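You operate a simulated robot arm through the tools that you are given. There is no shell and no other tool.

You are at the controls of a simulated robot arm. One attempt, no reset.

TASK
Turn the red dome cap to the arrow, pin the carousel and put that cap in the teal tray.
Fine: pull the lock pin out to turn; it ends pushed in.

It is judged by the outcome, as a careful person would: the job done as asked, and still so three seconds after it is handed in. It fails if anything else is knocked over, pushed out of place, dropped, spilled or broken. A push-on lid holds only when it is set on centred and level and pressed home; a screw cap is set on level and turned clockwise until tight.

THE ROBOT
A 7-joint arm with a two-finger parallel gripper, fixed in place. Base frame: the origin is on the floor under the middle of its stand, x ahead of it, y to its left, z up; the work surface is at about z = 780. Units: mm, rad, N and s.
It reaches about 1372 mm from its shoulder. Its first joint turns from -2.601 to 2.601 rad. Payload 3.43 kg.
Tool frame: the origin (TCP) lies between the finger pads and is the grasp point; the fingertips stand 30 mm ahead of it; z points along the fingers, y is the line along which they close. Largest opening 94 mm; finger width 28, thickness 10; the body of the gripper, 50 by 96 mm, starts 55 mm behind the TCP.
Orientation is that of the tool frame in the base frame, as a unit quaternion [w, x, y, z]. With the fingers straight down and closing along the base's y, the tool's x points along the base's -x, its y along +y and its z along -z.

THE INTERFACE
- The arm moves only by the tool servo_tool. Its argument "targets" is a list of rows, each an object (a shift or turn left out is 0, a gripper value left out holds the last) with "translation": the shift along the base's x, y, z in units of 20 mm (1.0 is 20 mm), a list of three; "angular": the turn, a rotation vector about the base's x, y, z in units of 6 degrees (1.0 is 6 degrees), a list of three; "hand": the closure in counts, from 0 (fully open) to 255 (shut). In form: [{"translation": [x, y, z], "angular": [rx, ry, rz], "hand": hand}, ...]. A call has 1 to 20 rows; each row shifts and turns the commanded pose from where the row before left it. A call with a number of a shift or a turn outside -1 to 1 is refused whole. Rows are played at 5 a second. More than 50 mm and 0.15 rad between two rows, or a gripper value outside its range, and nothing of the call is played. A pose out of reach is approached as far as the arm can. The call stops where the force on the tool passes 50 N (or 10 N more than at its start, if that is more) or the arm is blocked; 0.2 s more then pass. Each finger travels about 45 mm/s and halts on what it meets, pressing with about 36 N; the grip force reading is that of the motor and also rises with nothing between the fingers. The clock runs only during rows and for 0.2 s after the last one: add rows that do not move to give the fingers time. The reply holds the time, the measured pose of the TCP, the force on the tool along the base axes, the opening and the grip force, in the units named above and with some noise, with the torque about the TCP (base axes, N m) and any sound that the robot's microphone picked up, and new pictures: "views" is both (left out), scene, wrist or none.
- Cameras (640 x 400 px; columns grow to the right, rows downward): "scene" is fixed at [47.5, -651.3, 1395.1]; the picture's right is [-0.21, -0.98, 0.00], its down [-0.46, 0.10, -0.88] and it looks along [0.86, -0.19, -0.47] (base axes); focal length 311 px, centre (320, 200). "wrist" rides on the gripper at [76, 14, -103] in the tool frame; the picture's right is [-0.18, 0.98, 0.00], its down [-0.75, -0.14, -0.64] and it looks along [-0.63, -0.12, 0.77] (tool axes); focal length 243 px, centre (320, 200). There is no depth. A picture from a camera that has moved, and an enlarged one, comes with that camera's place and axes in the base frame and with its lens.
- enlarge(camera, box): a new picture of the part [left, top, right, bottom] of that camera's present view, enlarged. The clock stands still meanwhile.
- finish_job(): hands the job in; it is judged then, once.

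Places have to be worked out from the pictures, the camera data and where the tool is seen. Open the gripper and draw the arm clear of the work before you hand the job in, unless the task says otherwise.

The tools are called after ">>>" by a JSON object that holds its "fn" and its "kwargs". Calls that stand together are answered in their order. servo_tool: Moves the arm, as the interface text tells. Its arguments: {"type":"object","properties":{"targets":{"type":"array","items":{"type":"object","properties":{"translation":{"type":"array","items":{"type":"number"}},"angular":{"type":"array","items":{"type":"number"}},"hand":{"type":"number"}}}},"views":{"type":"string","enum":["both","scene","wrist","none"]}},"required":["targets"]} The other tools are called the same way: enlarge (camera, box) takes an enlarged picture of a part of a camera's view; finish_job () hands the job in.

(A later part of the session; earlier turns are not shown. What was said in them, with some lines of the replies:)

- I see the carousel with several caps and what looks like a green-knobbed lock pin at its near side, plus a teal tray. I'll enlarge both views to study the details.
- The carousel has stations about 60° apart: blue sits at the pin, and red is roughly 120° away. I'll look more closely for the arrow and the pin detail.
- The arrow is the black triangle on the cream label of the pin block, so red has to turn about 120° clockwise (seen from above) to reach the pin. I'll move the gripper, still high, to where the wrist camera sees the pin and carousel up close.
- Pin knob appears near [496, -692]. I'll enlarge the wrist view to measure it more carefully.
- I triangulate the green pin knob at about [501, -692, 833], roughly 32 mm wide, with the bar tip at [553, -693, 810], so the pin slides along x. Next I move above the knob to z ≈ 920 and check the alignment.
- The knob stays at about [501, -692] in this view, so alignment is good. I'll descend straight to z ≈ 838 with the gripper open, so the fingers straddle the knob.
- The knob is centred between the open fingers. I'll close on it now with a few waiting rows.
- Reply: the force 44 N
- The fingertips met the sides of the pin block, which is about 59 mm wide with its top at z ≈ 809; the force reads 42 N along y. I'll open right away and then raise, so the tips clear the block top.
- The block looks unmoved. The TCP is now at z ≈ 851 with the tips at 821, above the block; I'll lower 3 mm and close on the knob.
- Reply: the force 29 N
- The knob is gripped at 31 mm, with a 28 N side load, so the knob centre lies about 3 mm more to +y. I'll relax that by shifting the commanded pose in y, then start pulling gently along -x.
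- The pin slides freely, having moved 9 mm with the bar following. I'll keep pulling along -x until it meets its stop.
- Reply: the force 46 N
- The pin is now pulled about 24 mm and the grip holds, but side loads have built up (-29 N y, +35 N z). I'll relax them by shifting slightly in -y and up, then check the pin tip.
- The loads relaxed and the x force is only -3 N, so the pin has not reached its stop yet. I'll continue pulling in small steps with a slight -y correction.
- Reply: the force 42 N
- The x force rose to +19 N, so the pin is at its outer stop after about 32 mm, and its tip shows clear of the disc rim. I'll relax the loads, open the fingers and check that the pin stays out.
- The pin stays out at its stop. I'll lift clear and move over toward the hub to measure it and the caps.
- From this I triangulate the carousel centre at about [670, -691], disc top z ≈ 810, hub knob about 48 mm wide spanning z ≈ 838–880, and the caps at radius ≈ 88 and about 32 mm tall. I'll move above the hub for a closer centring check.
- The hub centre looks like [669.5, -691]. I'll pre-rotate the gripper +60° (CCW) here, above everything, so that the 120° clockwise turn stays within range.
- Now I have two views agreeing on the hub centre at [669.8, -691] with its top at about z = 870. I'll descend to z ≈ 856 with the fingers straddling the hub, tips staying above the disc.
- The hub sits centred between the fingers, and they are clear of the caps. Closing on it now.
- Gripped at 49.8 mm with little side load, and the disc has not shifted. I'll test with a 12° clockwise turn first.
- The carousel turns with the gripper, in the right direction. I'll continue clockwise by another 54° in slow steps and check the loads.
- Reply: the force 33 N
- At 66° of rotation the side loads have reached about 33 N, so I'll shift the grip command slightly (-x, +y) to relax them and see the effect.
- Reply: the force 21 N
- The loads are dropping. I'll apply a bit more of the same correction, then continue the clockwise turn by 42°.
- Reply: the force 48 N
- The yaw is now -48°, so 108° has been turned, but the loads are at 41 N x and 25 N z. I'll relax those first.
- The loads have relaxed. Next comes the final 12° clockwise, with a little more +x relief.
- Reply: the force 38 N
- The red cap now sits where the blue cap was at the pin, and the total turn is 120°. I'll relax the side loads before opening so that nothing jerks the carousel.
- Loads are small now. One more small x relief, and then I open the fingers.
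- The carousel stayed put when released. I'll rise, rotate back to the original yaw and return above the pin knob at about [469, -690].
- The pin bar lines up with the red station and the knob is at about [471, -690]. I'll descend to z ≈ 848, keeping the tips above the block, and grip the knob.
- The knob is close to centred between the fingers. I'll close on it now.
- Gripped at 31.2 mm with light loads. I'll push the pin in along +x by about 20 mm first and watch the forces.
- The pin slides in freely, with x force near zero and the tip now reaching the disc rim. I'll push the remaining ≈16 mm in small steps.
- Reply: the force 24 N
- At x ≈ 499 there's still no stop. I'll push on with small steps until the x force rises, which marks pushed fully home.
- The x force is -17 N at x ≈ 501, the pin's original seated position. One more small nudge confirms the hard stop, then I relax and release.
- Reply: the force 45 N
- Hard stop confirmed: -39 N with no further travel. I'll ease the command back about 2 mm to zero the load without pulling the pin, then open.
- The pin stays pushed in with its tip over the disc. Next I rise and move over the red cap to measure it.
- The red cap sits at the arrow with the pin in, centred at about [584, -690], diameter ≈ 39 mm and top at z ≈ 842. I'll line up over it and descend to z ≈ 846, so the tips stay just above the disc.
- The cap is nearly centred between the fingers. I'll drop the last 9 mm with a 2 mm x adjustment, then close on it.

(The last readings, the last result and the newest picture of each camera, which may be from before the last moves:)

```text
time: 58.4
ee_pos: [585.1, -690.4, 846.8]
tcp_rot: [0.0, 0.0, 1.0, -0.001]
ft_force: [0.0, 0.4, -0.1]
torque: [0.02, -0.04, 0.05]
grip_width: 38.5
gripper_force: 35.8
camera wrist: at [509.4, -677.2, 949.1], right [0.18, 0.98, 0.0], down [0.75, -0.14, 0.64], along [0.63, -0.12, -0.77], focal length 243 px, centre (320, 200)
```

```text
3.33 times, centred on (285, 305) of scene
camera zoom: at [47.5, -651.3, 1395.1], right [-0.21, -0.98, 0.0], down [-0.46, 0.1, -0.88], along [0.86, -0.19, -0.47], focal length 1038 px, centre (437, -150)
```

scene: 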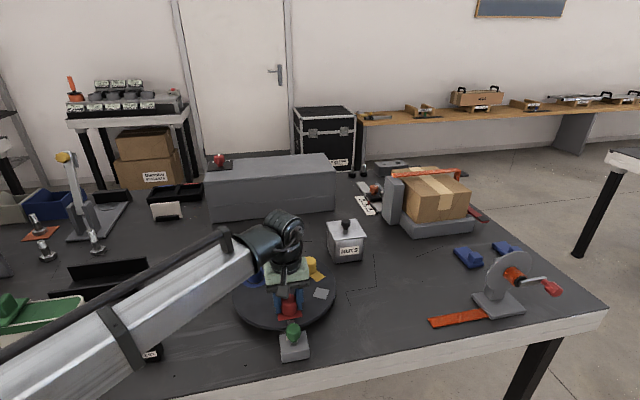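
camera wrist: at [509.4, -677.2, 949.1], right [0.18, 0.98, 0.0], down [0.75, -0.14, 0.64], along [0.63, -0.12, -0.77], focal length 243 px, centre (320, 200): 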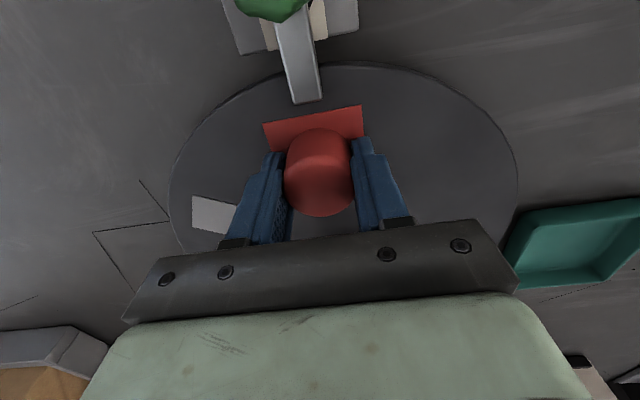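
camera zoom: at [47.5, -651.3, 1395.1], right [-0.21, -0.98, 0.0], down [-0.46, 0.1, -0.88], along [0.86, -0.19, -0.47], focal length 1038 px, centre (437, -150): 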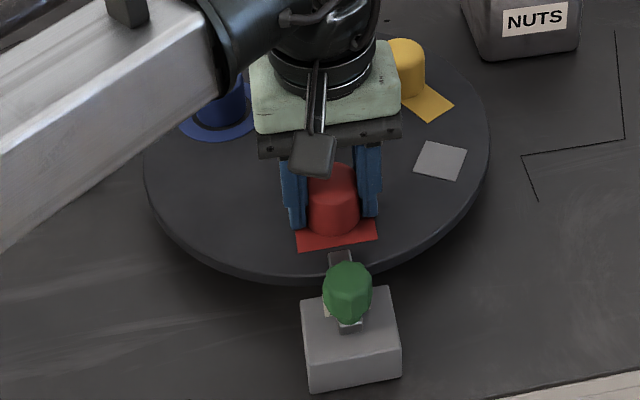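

The cap is gripped at 38.5 mm with almost no side load. I'll lift 12 mm slowly and check that only the cap comes up.

>>> {"fn": "servo_tool", "kwargs": {"targets": [{"translation": [0, 0, 0.15]}, {"translation": [0, 0, 0.15]}, {"translation": [0, 0, 0.3]}, {"translation": [0, 0, 0]}]}}

>>> {"fn": "enlarge", "kwargs": {"camera": "wrist", "box": [220, 60, 420, 260]}}

>>> {"fn": "enlarge", "kwargs": {"camera": "scene", "box": [225, 245, 345, 365]}}

```text
time: 59.4
ee_pos: [583.8, -689.6, 858.7]
tcp_rot: [0.0, 0.0, 1.0, 0.0]
ft_force: [1.3, -0.3, -0.8]
torque: [0.0, 0.01, 0.0]
grip_width: 38.5
gripper_force: 36.2
camera wrist: at [509.4, -676.6, 961.9], right [0.18, 0.98, 0.0], down [0.75, -0.14, 0.64], along [0.63, -0.12, -0.77], focal length 243 px, centre (320, 200)
```

scene: 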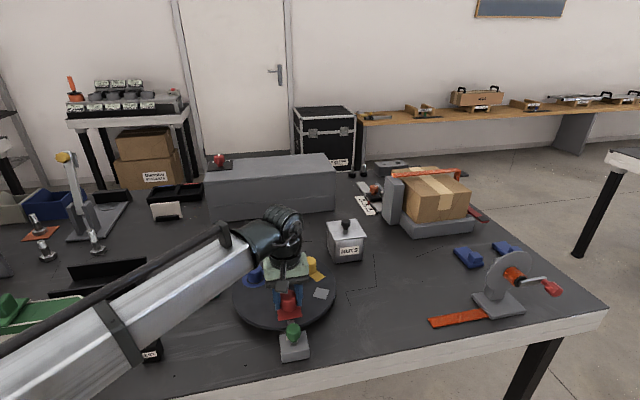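
wrist: 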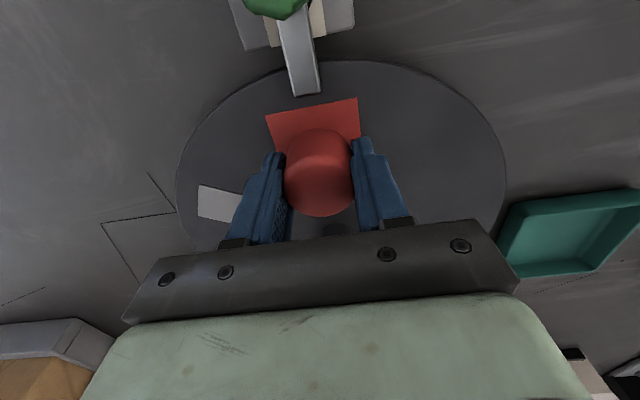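

```text
2.00 times, centred on (320, 160) of wrist
camera zoom: at [509.4, -676.6, 961.9], right [0.18, 0.98, 0.0], down [0.75, -0.14, 0.64], along [0.63, -0.12, -0.77], focal length 485 px, centre (320, 280)
```

zoom: 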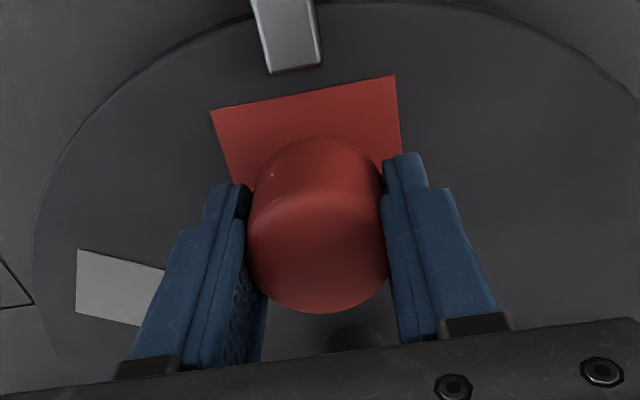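

```text
3.33 times, centred on (285, 305) of scene
camera zoom: at [47.5, -651.3, 1395.1], right [-0.21, -0.98, 0.0], down [-0.46, 0.1, -0.88], along [0.86, -0.19, -0.47], focal length 1038 px, centre (437, -150)
```

zoom: 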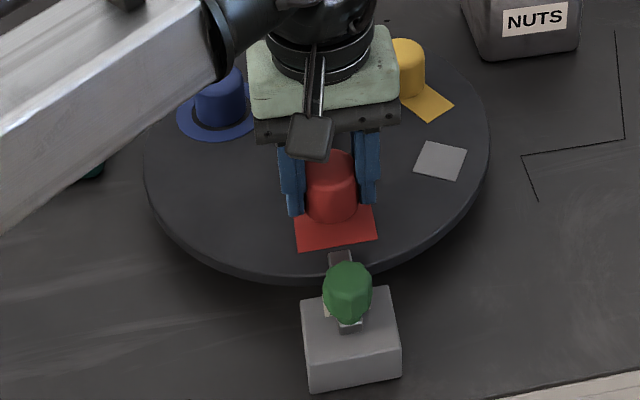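

Only the cap came up, and the red square stays as a mark on the disc. I'll raise it well clear and start moving toward the tray, checking the arm's clearance on the way.

>>> {"fn": "servo_tool", "kwargs": {"targets": [{"translation": [0, 0, 0.7]}, {"translation": [0, 0, 1]}, {"translation": [0, 0, 1]}, {"translation": [0, 0, 1]}, {"translation": [0, 0, 1]}, {"translation": [0, 0, 1]}, {"translation": [0, 0, 0.6]}, {"translation": [0.5, 0.6, 0]}, {"translation": [0.6, 0.9, 0]}, {"translation": [0.6, 0.9, 0]}, {"translation": [0.6, 0.9, 0]}, {"translation": [0.6, 0.9, 0]}, {"translation": [0.6, 0.9, 0]}, {"translation": [0.5, 0.6, 0]}, {"translation": [0, 0, 0]}]}}

>>> {"fn": "enlarge", "kwargs": {"camera": "wrist", "box": [280, 40, 640, 240]}}

```text
time: 62.6
ee_pos: [665.4, -575.5, 983.5]
tcp_rot: [0.0, 0.0, 1.0, 0.0]
ft_force: [0.2, 0.8, -0.9]
torque: [0.02, 0.02, -0.01]
grip_width: 38.4
gripper_force: 35.8
camera wrist: at [589.3, -562.7, 1087.1], right [0.18, 0.98, 0.0], down [0.75, -0.14, 0.64], along [0.63, -0.12, -0.77], focal length 243 px, centre (320, 200)
```

scene: 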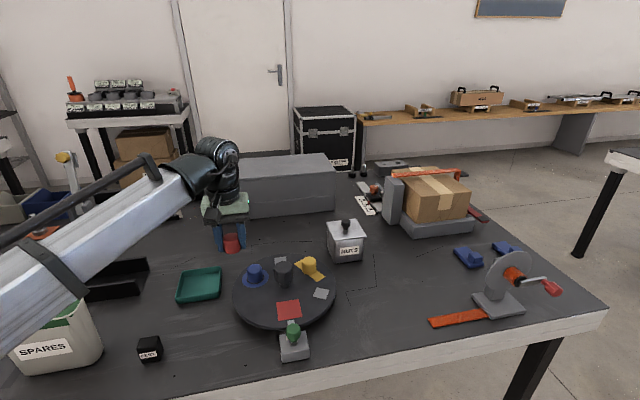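
wrist: 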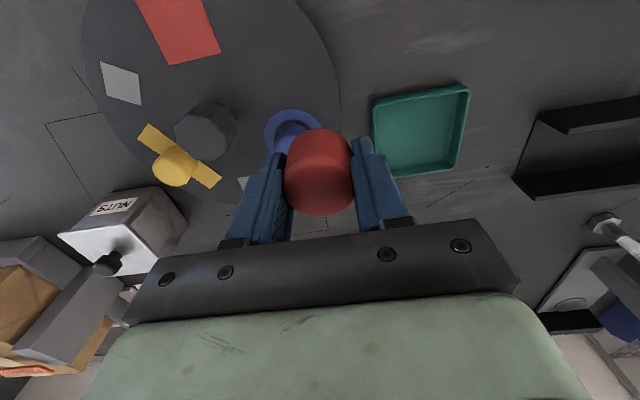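

```text
1.78 times, centred on (460, 140) of wrist
camera zoom: at [589.3, -562.7, 1087.1], right [0.18, 0.98, 0.0], down [0.75, -0.14, 0.64], along [0.63, -0.12, -0.77], focal length 431 px, centre (71, 307)
```

zoom: 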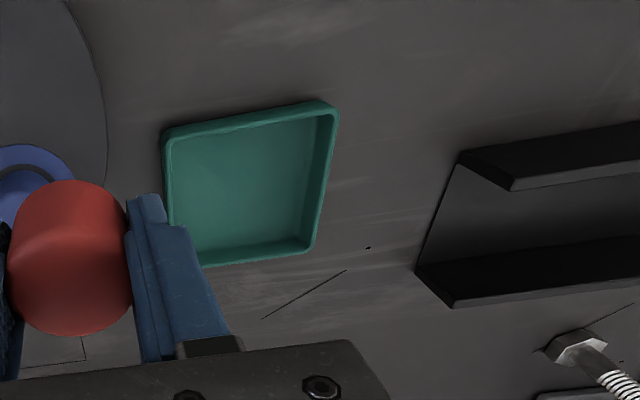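

The tray rim measures about x 693–800, y -522 to -414, so its centre is near [746, -468] with the rim at z ≈ 798. I'll move the cap over the tray centre, staying high.

>>> {"fn": "servo_tool", "kwargs": {"targets": [{"translation": [0.5, 0.7, 0]}, {"translation": [0.7, 0.9, 0]}, {"translation": [0.7, 0.95, 0]}, {"translation": [0.7, 0.95, 0]}, {"translation": [0.7, 0.95, 0]}, {"translation": [0.7, 0.9, 0]}, {"translation": [0, 0, -1]}, {"translation": [0, 0, -1]}, {"translation": [0, 0, -1]}, {"translation": [0, 0, 0]}]}}

>>> {"fn": "enlarge", "kwargs": {"camera": "wrist", "box": [180, 20, 480, 240]}}

>>> {"fn": "enlarge", "kwargs": {"camera": "scene", "box": [140, 190, 300, 320]}}

```text
time: 64.8
ee_pos: [744.0, -469.7, 923.7]
tcp_rot: [0.0, 0.0, 1.0, 0.0]
ft_force: [0.5, 0.5, -0.2]
torque: [0.01, 0.02, 0.01]
grip_width: 38.3
gripper_force: 35.9
camera wrist: at [668.4, -455.5, 1027.0], right [0.18, 0.98, 0.0], down [0.75, -0.14, 0.64], along [0.63, -0.12, -0.77], focal length 243 px, centre (320, 200)
```

scene: 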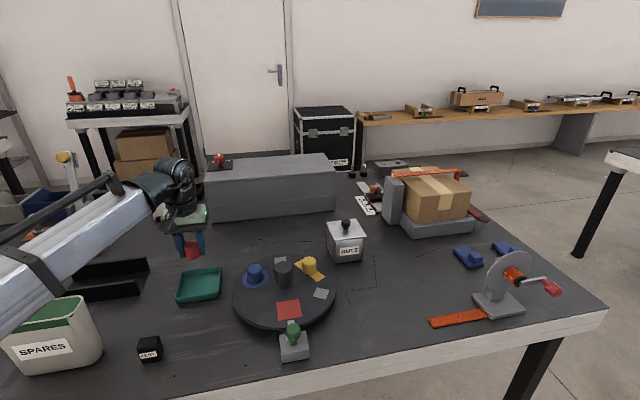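
wrist: 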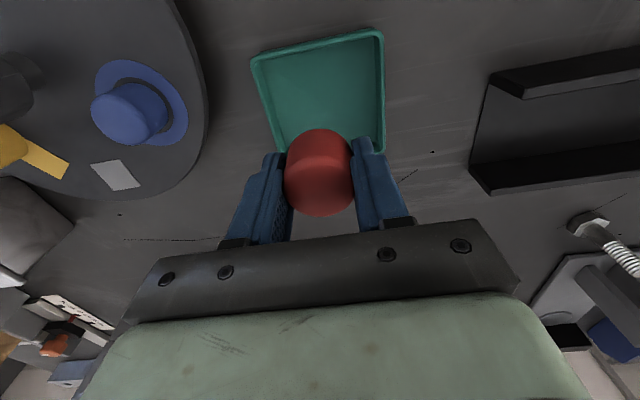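

```text
1.82 times, centred on (330, 130) of wrist
camera zoom: at [668.4, -455.5, 1027.0], right [0.18, 0.98, 0.0], down [0.75, -0.14, 0.64], along [0.63, -0.12, -0.77], focal length 441 px, centre (302, 327)
```

zoom: 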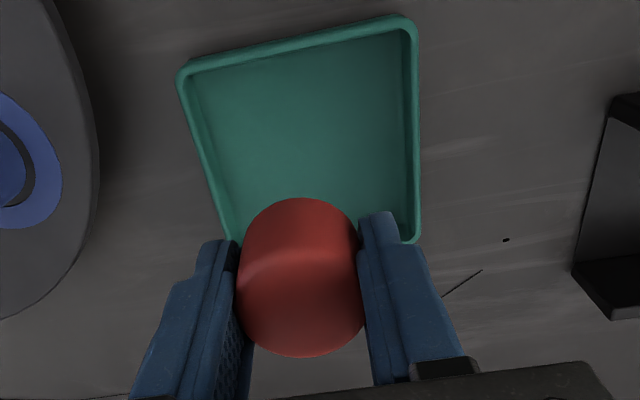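

```text
3.08 times, centred on (220, 255) of scene
camera zoom: at [47.5, -651.3, 1395.1], right [-0.21, -0.98, 0.0], down [-0.46, 0.1, -0.88], along [0.86, -0.19, -0.47], focal length 958 px, centre (628, 31)
```

zoom: 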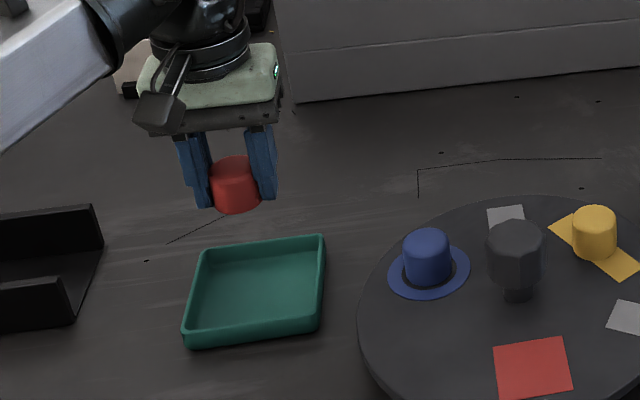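

The cap is nearly over the tray centre, which I refine to [748, -467]. Before lowering I want to check the forearm's clearance over the SPARES bin.

>>> {"fn": "enlarge", "kwargs": {"camera": "scene", "box": [0, 150, 240, 390]}}

```text
1.67 times, centred on (120, 270) of scene
camera zoom: at [47.5, -651.3, 1395.1], right [-0.21, -0.98, 0.0], down [-0.46, 0.1, -0.88], along [0.86, -0.19, -0.47], focal length 519 px, centre (653, 83)
```

zoom: 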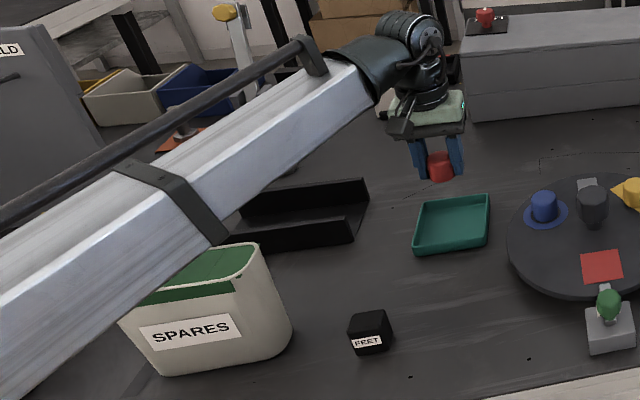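

The forearm underside is at z ≈ 1030, well above the SPARES bin (top ≈ 890), so lowering by about 95 mm is safe. I'll centre on the tray and lower most of the way.

>>> {"fn": "servo_tool", "kwargs": {"targets": [{"translation": [0.2, 0.14, -0.4]}, {"translation": [0, 0, -0.8]}, {"translation": [0, 0, -0.8]}, {"translation": [0, 0, -0.8]}, {"translation": [0, 0, -0.6]}, {"translation": [0, 0, -0.4]}, {"translation": [0, 0, 0]}]}}

>>> {"fn": "enlarge", "kwargs": {"camera": "wrist", "box": [180, 60, 480, 260]}}

>>> {"fn": "enlarge", "kwargs": {"camera": "scene", "box": [140, 220, 260, 320]}}

```text
time: 66.4
ee_pos: [748.6, -468.2, 847.3]
tcp_rot: [0.001, 0.001, 1.0, 0.0]
ft_force: [0.3, 0.0, -0.8]
torque: [-0.02, 0.03, -0.02]
grip_width: 38.2
gripper_force: 36.1
camera wrist: at [673.0, -454.0, 951.2], right [0.18, 0.98, 0.0], down [0.75, -0.14, 0.64], along [0.63, -0.12, -0.77], focal length 243 px, centre (320, 200)
```

scene: 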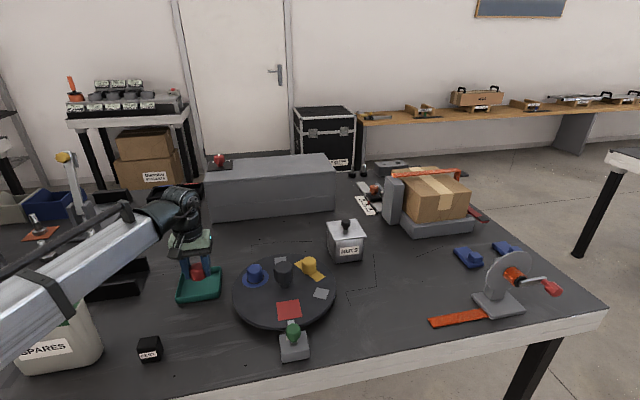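
wrist: 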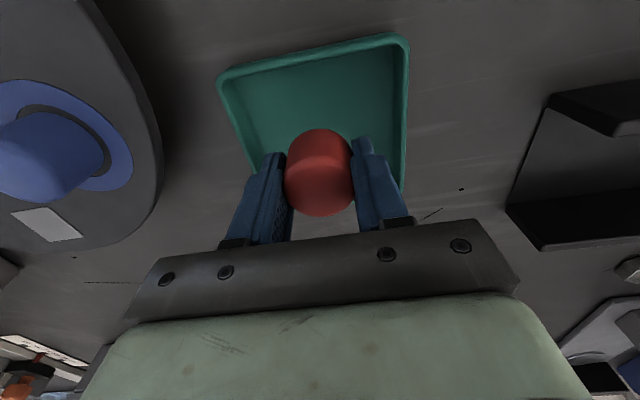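

```text
2.00 times, centred on (330, 160) of wrist
camera zoom: at [673.0, -454.0, 951.2], right [0.18, 0.98, 0.0], down [0.75, -0.14, 0.64], along [0.63, -0.12, -0.77], focal length 485 px, centre (300, 280)
```

zoom: 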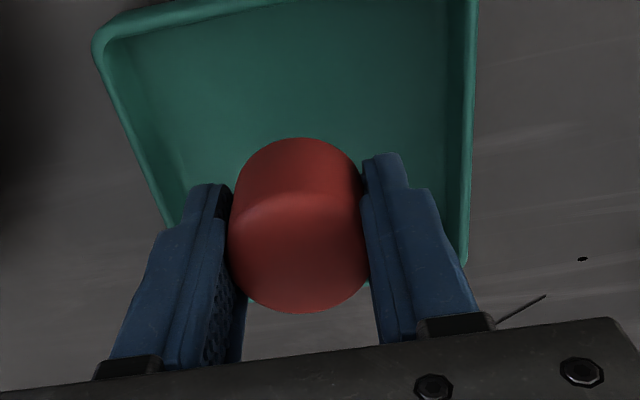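

```text
4.00 times, centred on (200, 270) of scene
camera zoom: at [47.5, -651.3, 1395.1], right [-0.21, -0.98, 0.0], down [-0.46, 0.1, -0.88], along [0.86, -0.19, -0.47], focal length 1245 px, centre (800, -80)
```

zoom: 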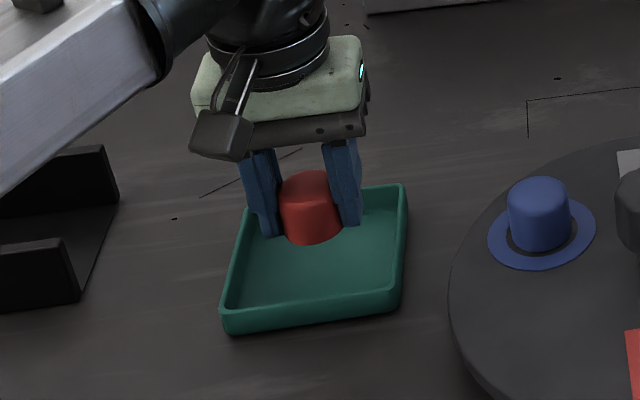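

The cap hovers over the tray floor, near the centre. I'll lower slowly until the z force shows contact with the floor.

>>> {"fn": "servo_tool", "kwargs": {"targets": [{"translation": [0, 0, -0.4]}, {"translation": [0, 0, -0.3]}, {"translation": [0, 0, -0.2]}, {"translation": [0, 0, -0.1]}, {"translation": [0, 0, 0]}], "views": "none"}}

```text
time: 67.6
ee_pos: [750.0, -466.6, 827.5]
tcp_rot: [0.0, 0.0, 1.0, 0.0]
ft_force: [0.3, -0.3, 0.6]
torque: [0.04, -0.04, 0.0]
grip_width: 38.6
gripper_force: 36.0
```

No contact yet at z ≈ 827. I'll keep going down in 1–2 mm steps.

>>> {"fn": "servo_tool", "kwargs": {"targets": [{"translation": [0, 0, -0.08]}, {"translation": [0, 0, -0.06]}, {"translation": [0, 0, -0.05]}, {"translation": [0, 0, 0]}], "views": "both"}}

>>> {"fn": "enlarge", "kwargs": {"camera": "scene", "box": [140, 220, 260, 320]}}

```text
time: 68.6
ee_pos: [749.9, -465.2, 825.9]
tcp_rot: [0.001, 0.0, 1.0, 0.0]
ft_force: [0.2, 0.3, -0.8]
torque: [0.0, 0.0, 0.01]
grip_width: 38.4
gripper_force: 36.5
camera wrist: at [673.7, -452.7, 928.3], right [0.18, 0.98, 0.0], down [0.75, -0.14, 0.64], along [0.63, -0.12, -0.77], focal length 243 px, centre (320, 200)
```

scene: 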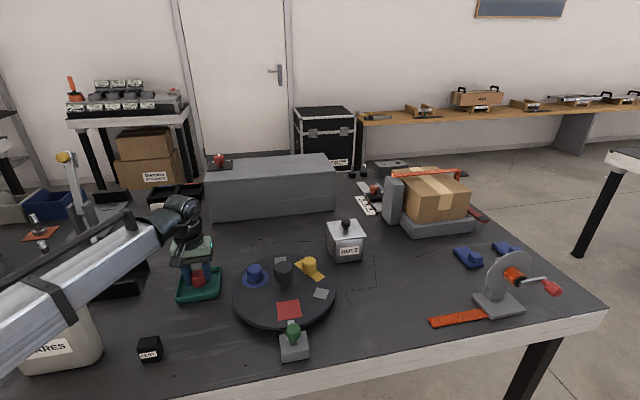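
wrist: 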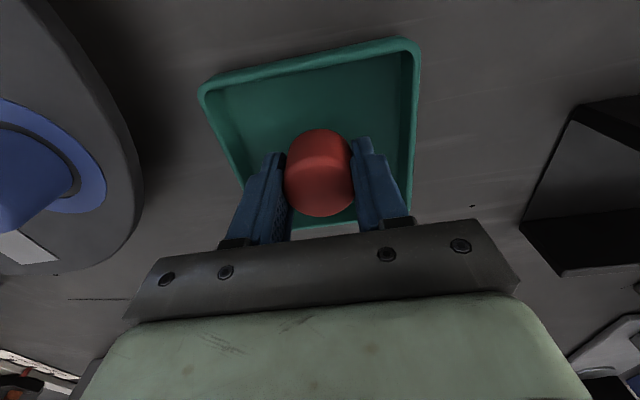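

```text
4.00 times, centred on (200, 270) of scene
camera zoom: at [47.5, -651.3, 1395.1], right [-0.21, -0.98, 0.0], down [-0.46, 0.1, -0.88], along [0.86, -0.19, -0.47], focal length 1245 px, centre (800, -80)
```

zoom: 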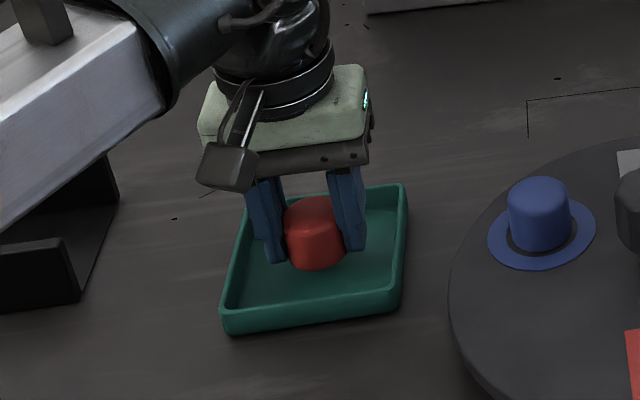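

There's still no contact, and the forearm is clear of the bin. Lowering another 3 mm.

>>> {"fn": "servo_tool", "kwargs": {"targets": [{"translation": [0, 0, -0.06]}, {"translation": [0, 0, -0.05]}, {"translation": [0, 0, -0.04]}, {"translation": [0, 0, 0]}], "views": "none"}}

```text
time: 69.6
ee_pos: [749.6, -466.4, 822.9]
tcp_rot: [-0.001, 0.0, 1.0, 0.001]
ft_force: [-0.4, 0.8, -0.8]
torque: [-0.02, 0.01, 0.01]
grip_width: 38.7
gripper_force: 36.4
```

>>> {"fn": "servo_tool", "kwargs": {"targets": [{"translation": [0, 0, -0.06]}, {"translation": [0, 0, -0.05]}, {"translation": [0, 0, 0]}], "views": "none"}}

```text
time: 70.4
ee_pos: [750.0, -467.3, 820.9]
tcp_rot: [0.0, 0.0, 1.0, 0.0]
ft_force: [0.7, 0.5, -0.4]
torque: [-0.02, 0.0, -0.01]
grip_width: 38.2
gripper_force: 36.0
```

Still no contact at z ≈ 820; the measured z carries about 1 mm of noise. I'll keep lowering in small steps.

>>> {"fn": "servo_tool", "kwargs": {"targets": [{"translation": [0, 0, -0.05]}, {"translation": [0, 0, -0.05]}, {"translation": [0, 0, 0]}], "views": "none"}}

```text
time: 71.2
ee_pos: [750.2, -465.4, 819.2]
tcp_rot: [0.0, 0.001, 1.0, -0.001]
ft_force: [-0.4, -0.4, -1.4]
torque: [0.01, 0.01, -0.01]
grip_width: 38.6
gripper_force: 36.0
```

No contact yet at z ≈ 819, so I'll take a close look at the gap before going further.

>>> {"fn": "enlarge", "kwargs": {"camera": "scene", "box": [165, 240, 235, 310]}}

>>> {"fn": "enlarge", "kwargs": {"camera": "wrist", "box": [220, 80, 420, 240]}}

```text
5.71 times, centred on (200, 275) of scene
camera zoom: at [47.5, -651.3, 1395.1], right [-0.21, -0.98, 0.0], down [-0.46, 0.1, -0.88], along [0.86, -0.19, -0.47], focal length 1779 px, centre (1006, -229)
```

zoom: 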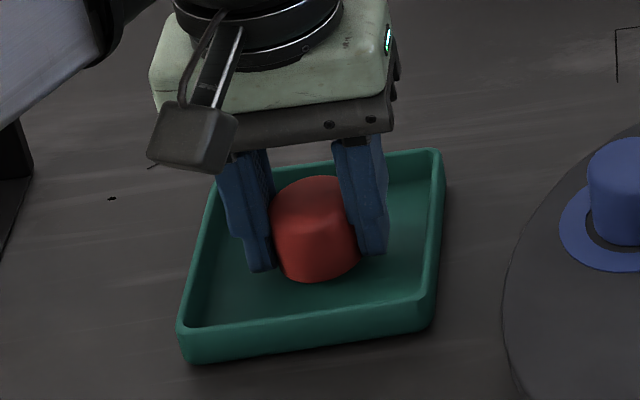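

```text
2.50 times, centred on (320, 160) of wrist
camera zoom: at [673.8, -452.9, 921.8], right [0.18, 0.98, 0.0], down [0.75, -0.14, 0.64], along [0.63, -0.12, -0.77], focal length 606 px, centre (320, 300)
```

zoom: 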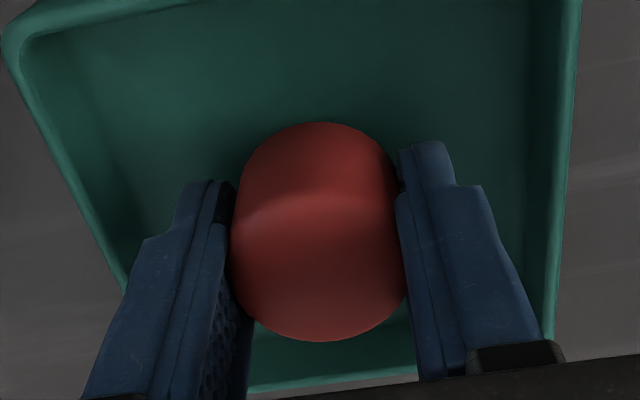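

The cap looks almost on the floor, so I'll continue down in 1 mm steps.

>>> {"fn": "servo_tool", "kwargs": {"targets": [{"translation": [0, 0, -0.05]}, {"translation": [0, 0, -0.04]}, {"translation": [0, 0, 0]}], "views": "none"}}

```text
time: 72.0
ee_pos: [749.5, -467.5, 815.7]
tcp_rot: [0.0, 0.0, 1.0, 0.0]
ft_force: [0.2, -0.4, -0.7]
torque: [0.04, 0.0, 0.01]
grip_width: 38.4
gripper_force: 36.3
```

z ≈ 815 and still free. I'll take two more 1 mm steps and watch for contact.

>>> {"fn": "servo_tool", "kwargs": {"targets": [{"translation": [0, 0, -0.04]}, {"translation": [0, 0, -0.04]}, {"translation": [0, 0, 0]}], "views": "wrist"}}

>>> {"fn": "enlarge", "kwargs": {"camera": "scene", "box": [165, 240, 235, 310]}}

```text
time: 72.8
ee_pos: [749.8, -466.1, 815.2]
tcp_rot: [0.001, 0.0, 1.0, 0.0]
ft_force: [0.4, -0.1, 0.0]
torque: [-0.02, 0.01, 0.03]
grip_width: 38.1
gripper_force: 36.3
camera wrist: at [673.9, -453.6, 917.4], right [0.18, 0.98, 0.0], down [0.75, -0.14, 0.64], along [0.63, -0.12, -0.77], focal length 243 px, centre (320, 200)
```

wrist: 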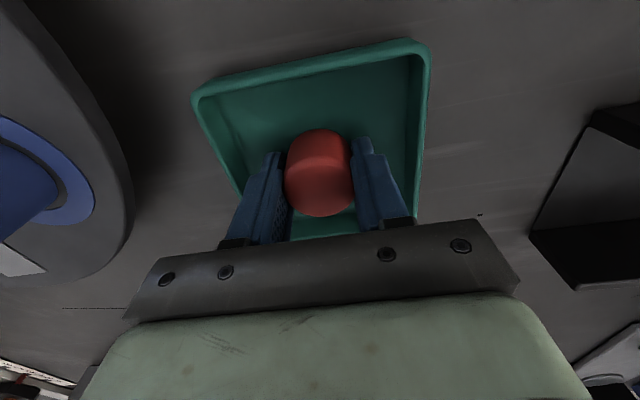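

```text
5.71 times, centred on (200, 275) of scene
camera zoom: at [47.5, -651.3, 1395.1], right [-0.21, -0.98, 0.0], down [-0.46, 0.1, -0.88], along [0.86, -0.19, -0.47], focal length 1779 px, centre (1006, -229)
```

zoom: 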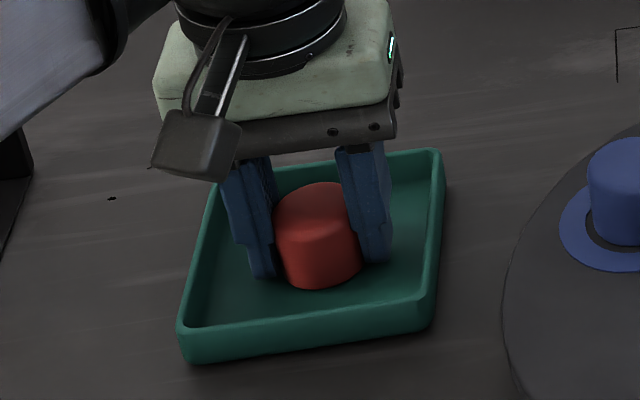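

It's very close now. I'll continue with 1 mm steps until I feel the floor.

>>> {"fn": "servo_tool", "kwargs": {"targets": [{"translation": [0, 0, -0.05]}, {"translation": [0, 0, 0]}], "views": "none"}}

```text
time: 73.4
ee_pos: [750.7, -466.4, 813.5]
tcp_rot: [0.0, 0.001, 1.0, 0.0]
ft_force: [0.5, -0.3, -0.9]
torque: [0.01, 0.01, 0.03]
grip_width: 38.3
gripper_force: 36.1
```

Still free at z ≈ 812–813. Another 1 mm step.

>>> {"fn": "servo_tool", "kwargs": {"targets": [{"translation": [0, 0, -0.05]}, {"translation": [0, 0, 0]}], "views": "none"}}

```text
time: 74.0
ee_pos: [750.3, -465.8, 812.8]
tcp_rot: [0.0, -0.001, 1.0, -0.001]
ft_force: [-0.2, 0.5, 0.3]
torque: [-0.01, 0.01, 0.02]
grip_width: 38.6
gripper_force: 36.0
```

No contact yet, so another 1 mm step.

>>> {"fn": "servo_tool", "kwargs": {"targets": [{"translation": [0, 0, -0.05]}, {"translation": [0, 0, 0]}], "views": "none"}}

>>> {"fn": "enlarge", "kwargs": {"camera": "scene", "box": [180, 260, 220, 300]}}

```text
time: 74.6
ee_pos: [750.0, -467.0, 812.7]
tcp_rot: [0.0, 0.0, 1.0, 0.0]
ft_force: [0.3, 0.3, -0.2]
torque: [0.01, -0.01, 0.01]
grip_width: 38.4
gripper_force: 36.1
```

```text
10.00 times, centred on (200, 280) of scene
camera zoom: at [47.5, -651.3, 1395.1], right [-0.21, -0.98, 0.0], down [-0.46, 0.1, -0.88], along [0.86, -0.19, -0.47], focal length 3113 px, centre (1520, -600)
```

zoom: 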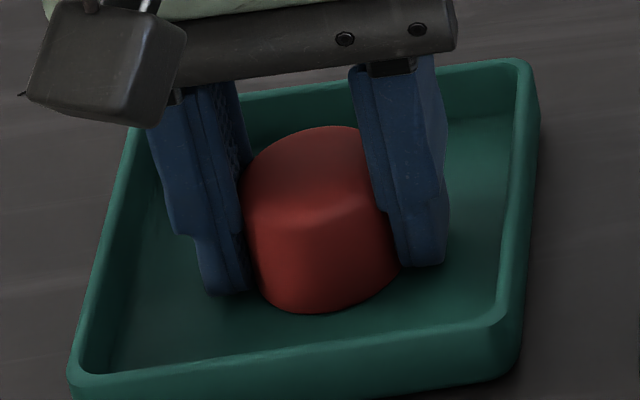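

The cap bottom appears to be right at the floor in this view. One more 1 mm step to look for a rise in the z force.

>>> {"fn": "servo_tool", "kwargs": {"targets": [{"translation": [0, 0, -0.06]}, {"translation": [0, 0, 0]}], "views": "none"}}

```text
time: 75.2
ee_pos: [750.4, -467.7, 811.8]
tcp_rot: [0.0, 0.0, 1.0, 0.0]
ft_force: [-0.8, 0.8, -1.1]
torque: [0.01, 0.02, -0.01]
grip_width: 38.4
gripper_force: 36.0
```

z ≈ 811 and still no load. Another 1.2 mm step.

>>> {"fn": "servo_tool", "kwargs": {"targets": [{"translation": [0, 0, -0.06]}, {"translation": [0, 0, 0]}], "views": "none"}}

```text
time: 75.8
ee_pos: [750.3, -467.0, 809.4]
tcp_rot: [0.0, 0.0, 1.0, 0.0]
ft_force: [2.0, 1.0, 6.2]
torque: [0.08, -0.07, 0.01]
grip_width: 38.4
gripper_force: 36.1
```

Contact: z force is up to 6 N at z ≈ 809.5, so the cap is on the tray floor. I'll open only partly, to about 58 mm, so the fingers don't hit the tray walls.

>>> {"fn": "servo_tool", "kwargs": {"targets": [{"hand": 135}, {"hand": 120}, {"hand": 100}, {"hand": 100}, {"hand": 100}]}}

>>> {"fn": "enlarge", "kwargs": {"camera": "wrist", "box": [180, 40, 460, 260]}}

>>> {"fn": "enlarge", "kwargs": {"camera": "scene", "box": [165, 240, 235, 310]}}

```text
time: 77.0
ee_pos: [750.0, -467.2, 809.9]
tcp_rot: [-0.001, 0.0, 1.0, 0.0]
ft_force: [-0.5, -0.8, 0.5]
torque: [0.0, -0.02, 0.0]
grip_width: 57.1
gripper_force: 0.0
camera wrist: at [673.6, -454.4, 913.1], right [0.18, 0.98, 0.0], down [0.75, -0.14, 0.64], along [0.63, -0.12, -0.77], focal length 243 px, centre (320, 200)
```

scene: 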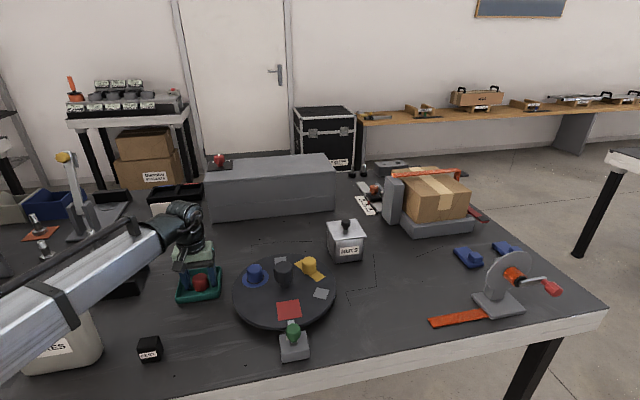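
wrist: 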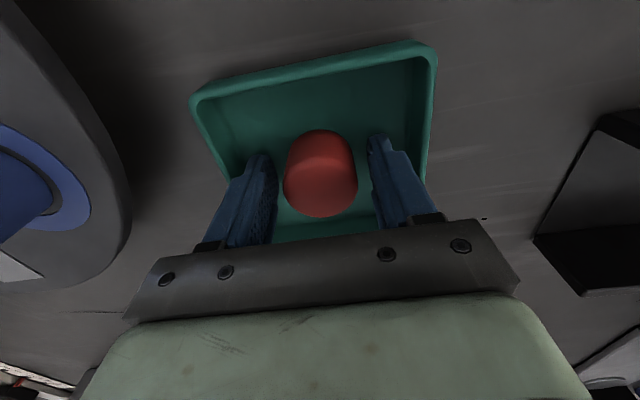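

```text
1.82 times, centred on (320, 150) of wrist
camera zoom: at [673.6, -454.4, 913.1], right [0.18, 0.98, 0.0], down [0.75, -0.14, 0.64], along [0.63, -0.12, -0.77], focal length 441 px, centre (320, 291)
```

zoom: 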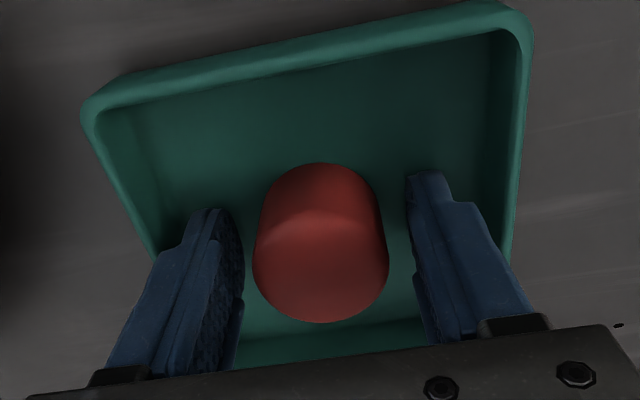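

```text
5.71 times, centred on (200, 275) of scene
camera zoom: at [47.5, -651.3, 1395.1], right [-0.21, -0.98, 0.0], down [-0.46, 0.1, -0.88], along [0.86, -0.19, -0.47], focal length 1779 px, centre (1006, -229)
```

zoom: 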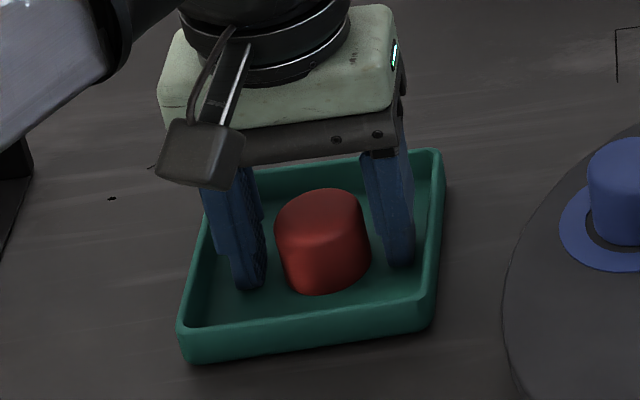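

The cap is standing free in the tray, and the fingers are clear of both cap and walls. I'll lift straight up and away, opening fully once high, then check the final scene.

>>> {"fn": "servo_tool", "kwargs": {"targets": [{"translation": [0, 0, 0.3]}, {"translation": [0, 0, 0.6]}, {"translation": [0, 0, 0.9]}, {"translation": [0, 0, 1]}, {"translation": [0, 0, 1]}, {"translation": [0, 0, 1]}, {"translation": [0, 0, 1], "hand": 0}, {"translation": [0, 0, 1], "hand": 0}, {"translation": [0, 0, 1]}, {"translation": [0, 0, 1]}, {"translation": [0, 0, 1]}, {"translation": [-0.5, 0, 1]}, {"translation": [-0.8, 0, 0.5]}, {"translation": [-0.8, 0, 0]}, {"translation": [-0.8, 0, 0]}, {"translation": [0, 0, 0]}]}}

>>> {"fn": "enlarge", "kwargs": {"camera": "scene", "box": [165, 235, 345, 365]}}

>>> {"fn": "enlarge", "kwargs": {"camera": "scene", "box": [255, 285, 335, 365]}}

>>> {"fn": "enlarge", "kwargs": {"camera": "wrist", "box": [0, 0, 480, 240]}}

```text
time: 80.4
ee_pos: [690.7, -466.5, 1033.8]
tcp_rot: [0.0, 0.0, 1.0, 0.0]
ft_force: [-0.7, 0.3, 0.1]
torque: [0.01, 0.0, -0.03]
grip_width: 94.1
gripper_force: 0.0
camera wrist: at [613.9, -453.1, 1137.8], right [0.18, 0.98, 0.0], down [0.75, -0.14, 0.64], along [0.63, -0.12, -0.77], focal length 243 px, centre (320, 200)
```

scene: 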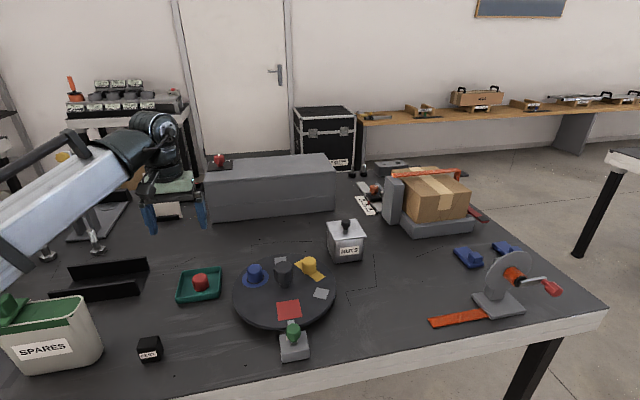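
wrist: 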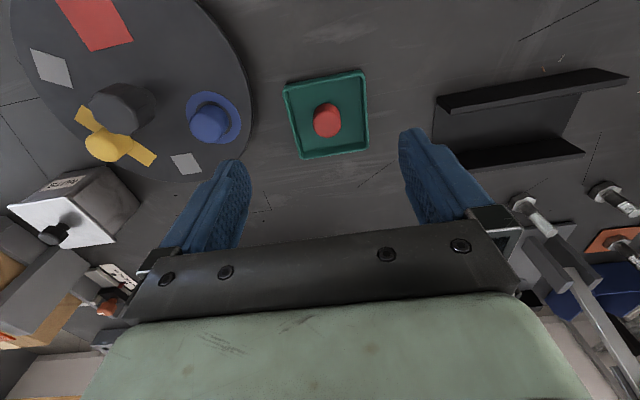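

```text
3.08 times, centred on (255, 300) of scene
camera zoom: at [47.5, -651.3, 1395.1], right [-0.21, -0.98, 0.0], down [-0.46, 0.1, -0.88], along [0.86, -0.19, -0.47], focal length 958 px, centre (520, -108)
```

zoom: 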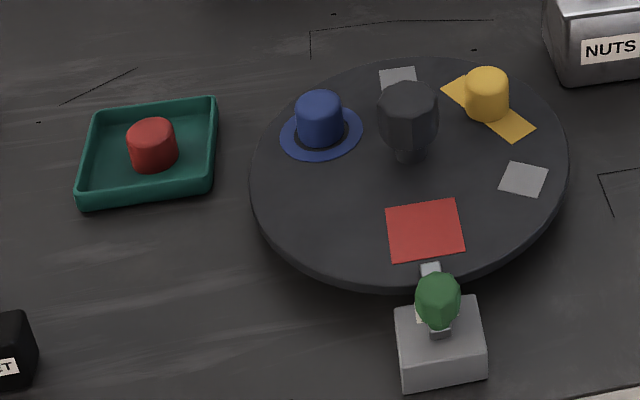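

```text
5.00 times, centred on (295, 325) of scene
camera zoom: at [47.5, -651.3, 1395.1], right [-0.21, -0.98, 0.0], down [-0.46, 0.1, -0.88], along [0.86, -0.19, -0.47], focal length 1556 px, centre (445, -425)
```

zoom: 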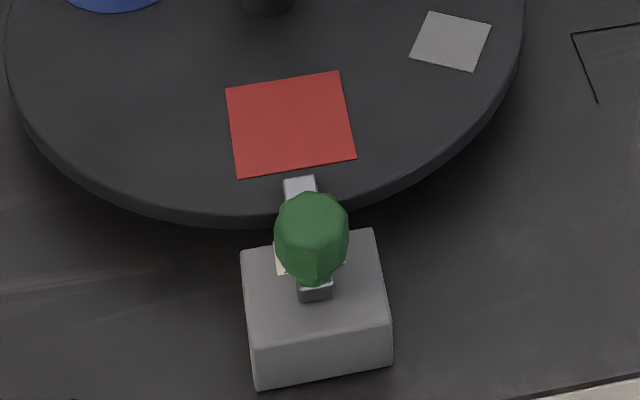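

```text
1.33 times, centred on (240, 120) of wrist
camera zoom: at [613.9, -453.1, 1137.8], right [0.18, 0.98, 0.0], down [0.75, -0.14, 0.64], along [0.63, -0.12, -0.77], focal length 324 px, centre (427, 307)
```

zoom: 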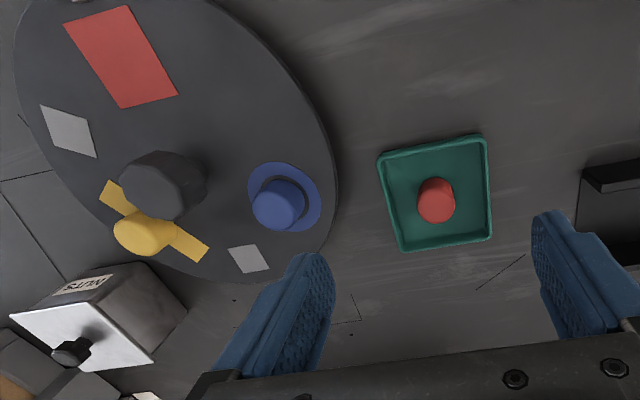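

The red cap stands in the teal tray, the red station is at the arrow, and the pin knob is at exactly its original seated position. The other caps and objects are undisturbed, and the arm is open and clear, so I'm handing the job in.

>>> {"fn": "finish_job", "kwargs": {}}

```text
The job is handed in.
```

The job is done and handed in; I haven't seen a verdict on it. The final pictures and readings showed:

- **Carousel:** I pulled the lock pin out, turned the carousel 120° clockwise so the red cap came to the arrow, then pushed the pin back in to its stop. The pin knob sits where it was at the start.
- **Red cap:** It stands on the floor of the teal tray, near the centre. Its station on the carousel is still at the arrow.
- **Rest of the scene:** The blue and yellow caps kept their places on the carousel, and nothing else I could see had moved. The gripper is open and the arm is clear of the work.

On my first try at the pin knob I was too low, and the fingers pressed on the side of the pin block with about 42 N. I opened straight away, and the block showed no movement in the pictures.
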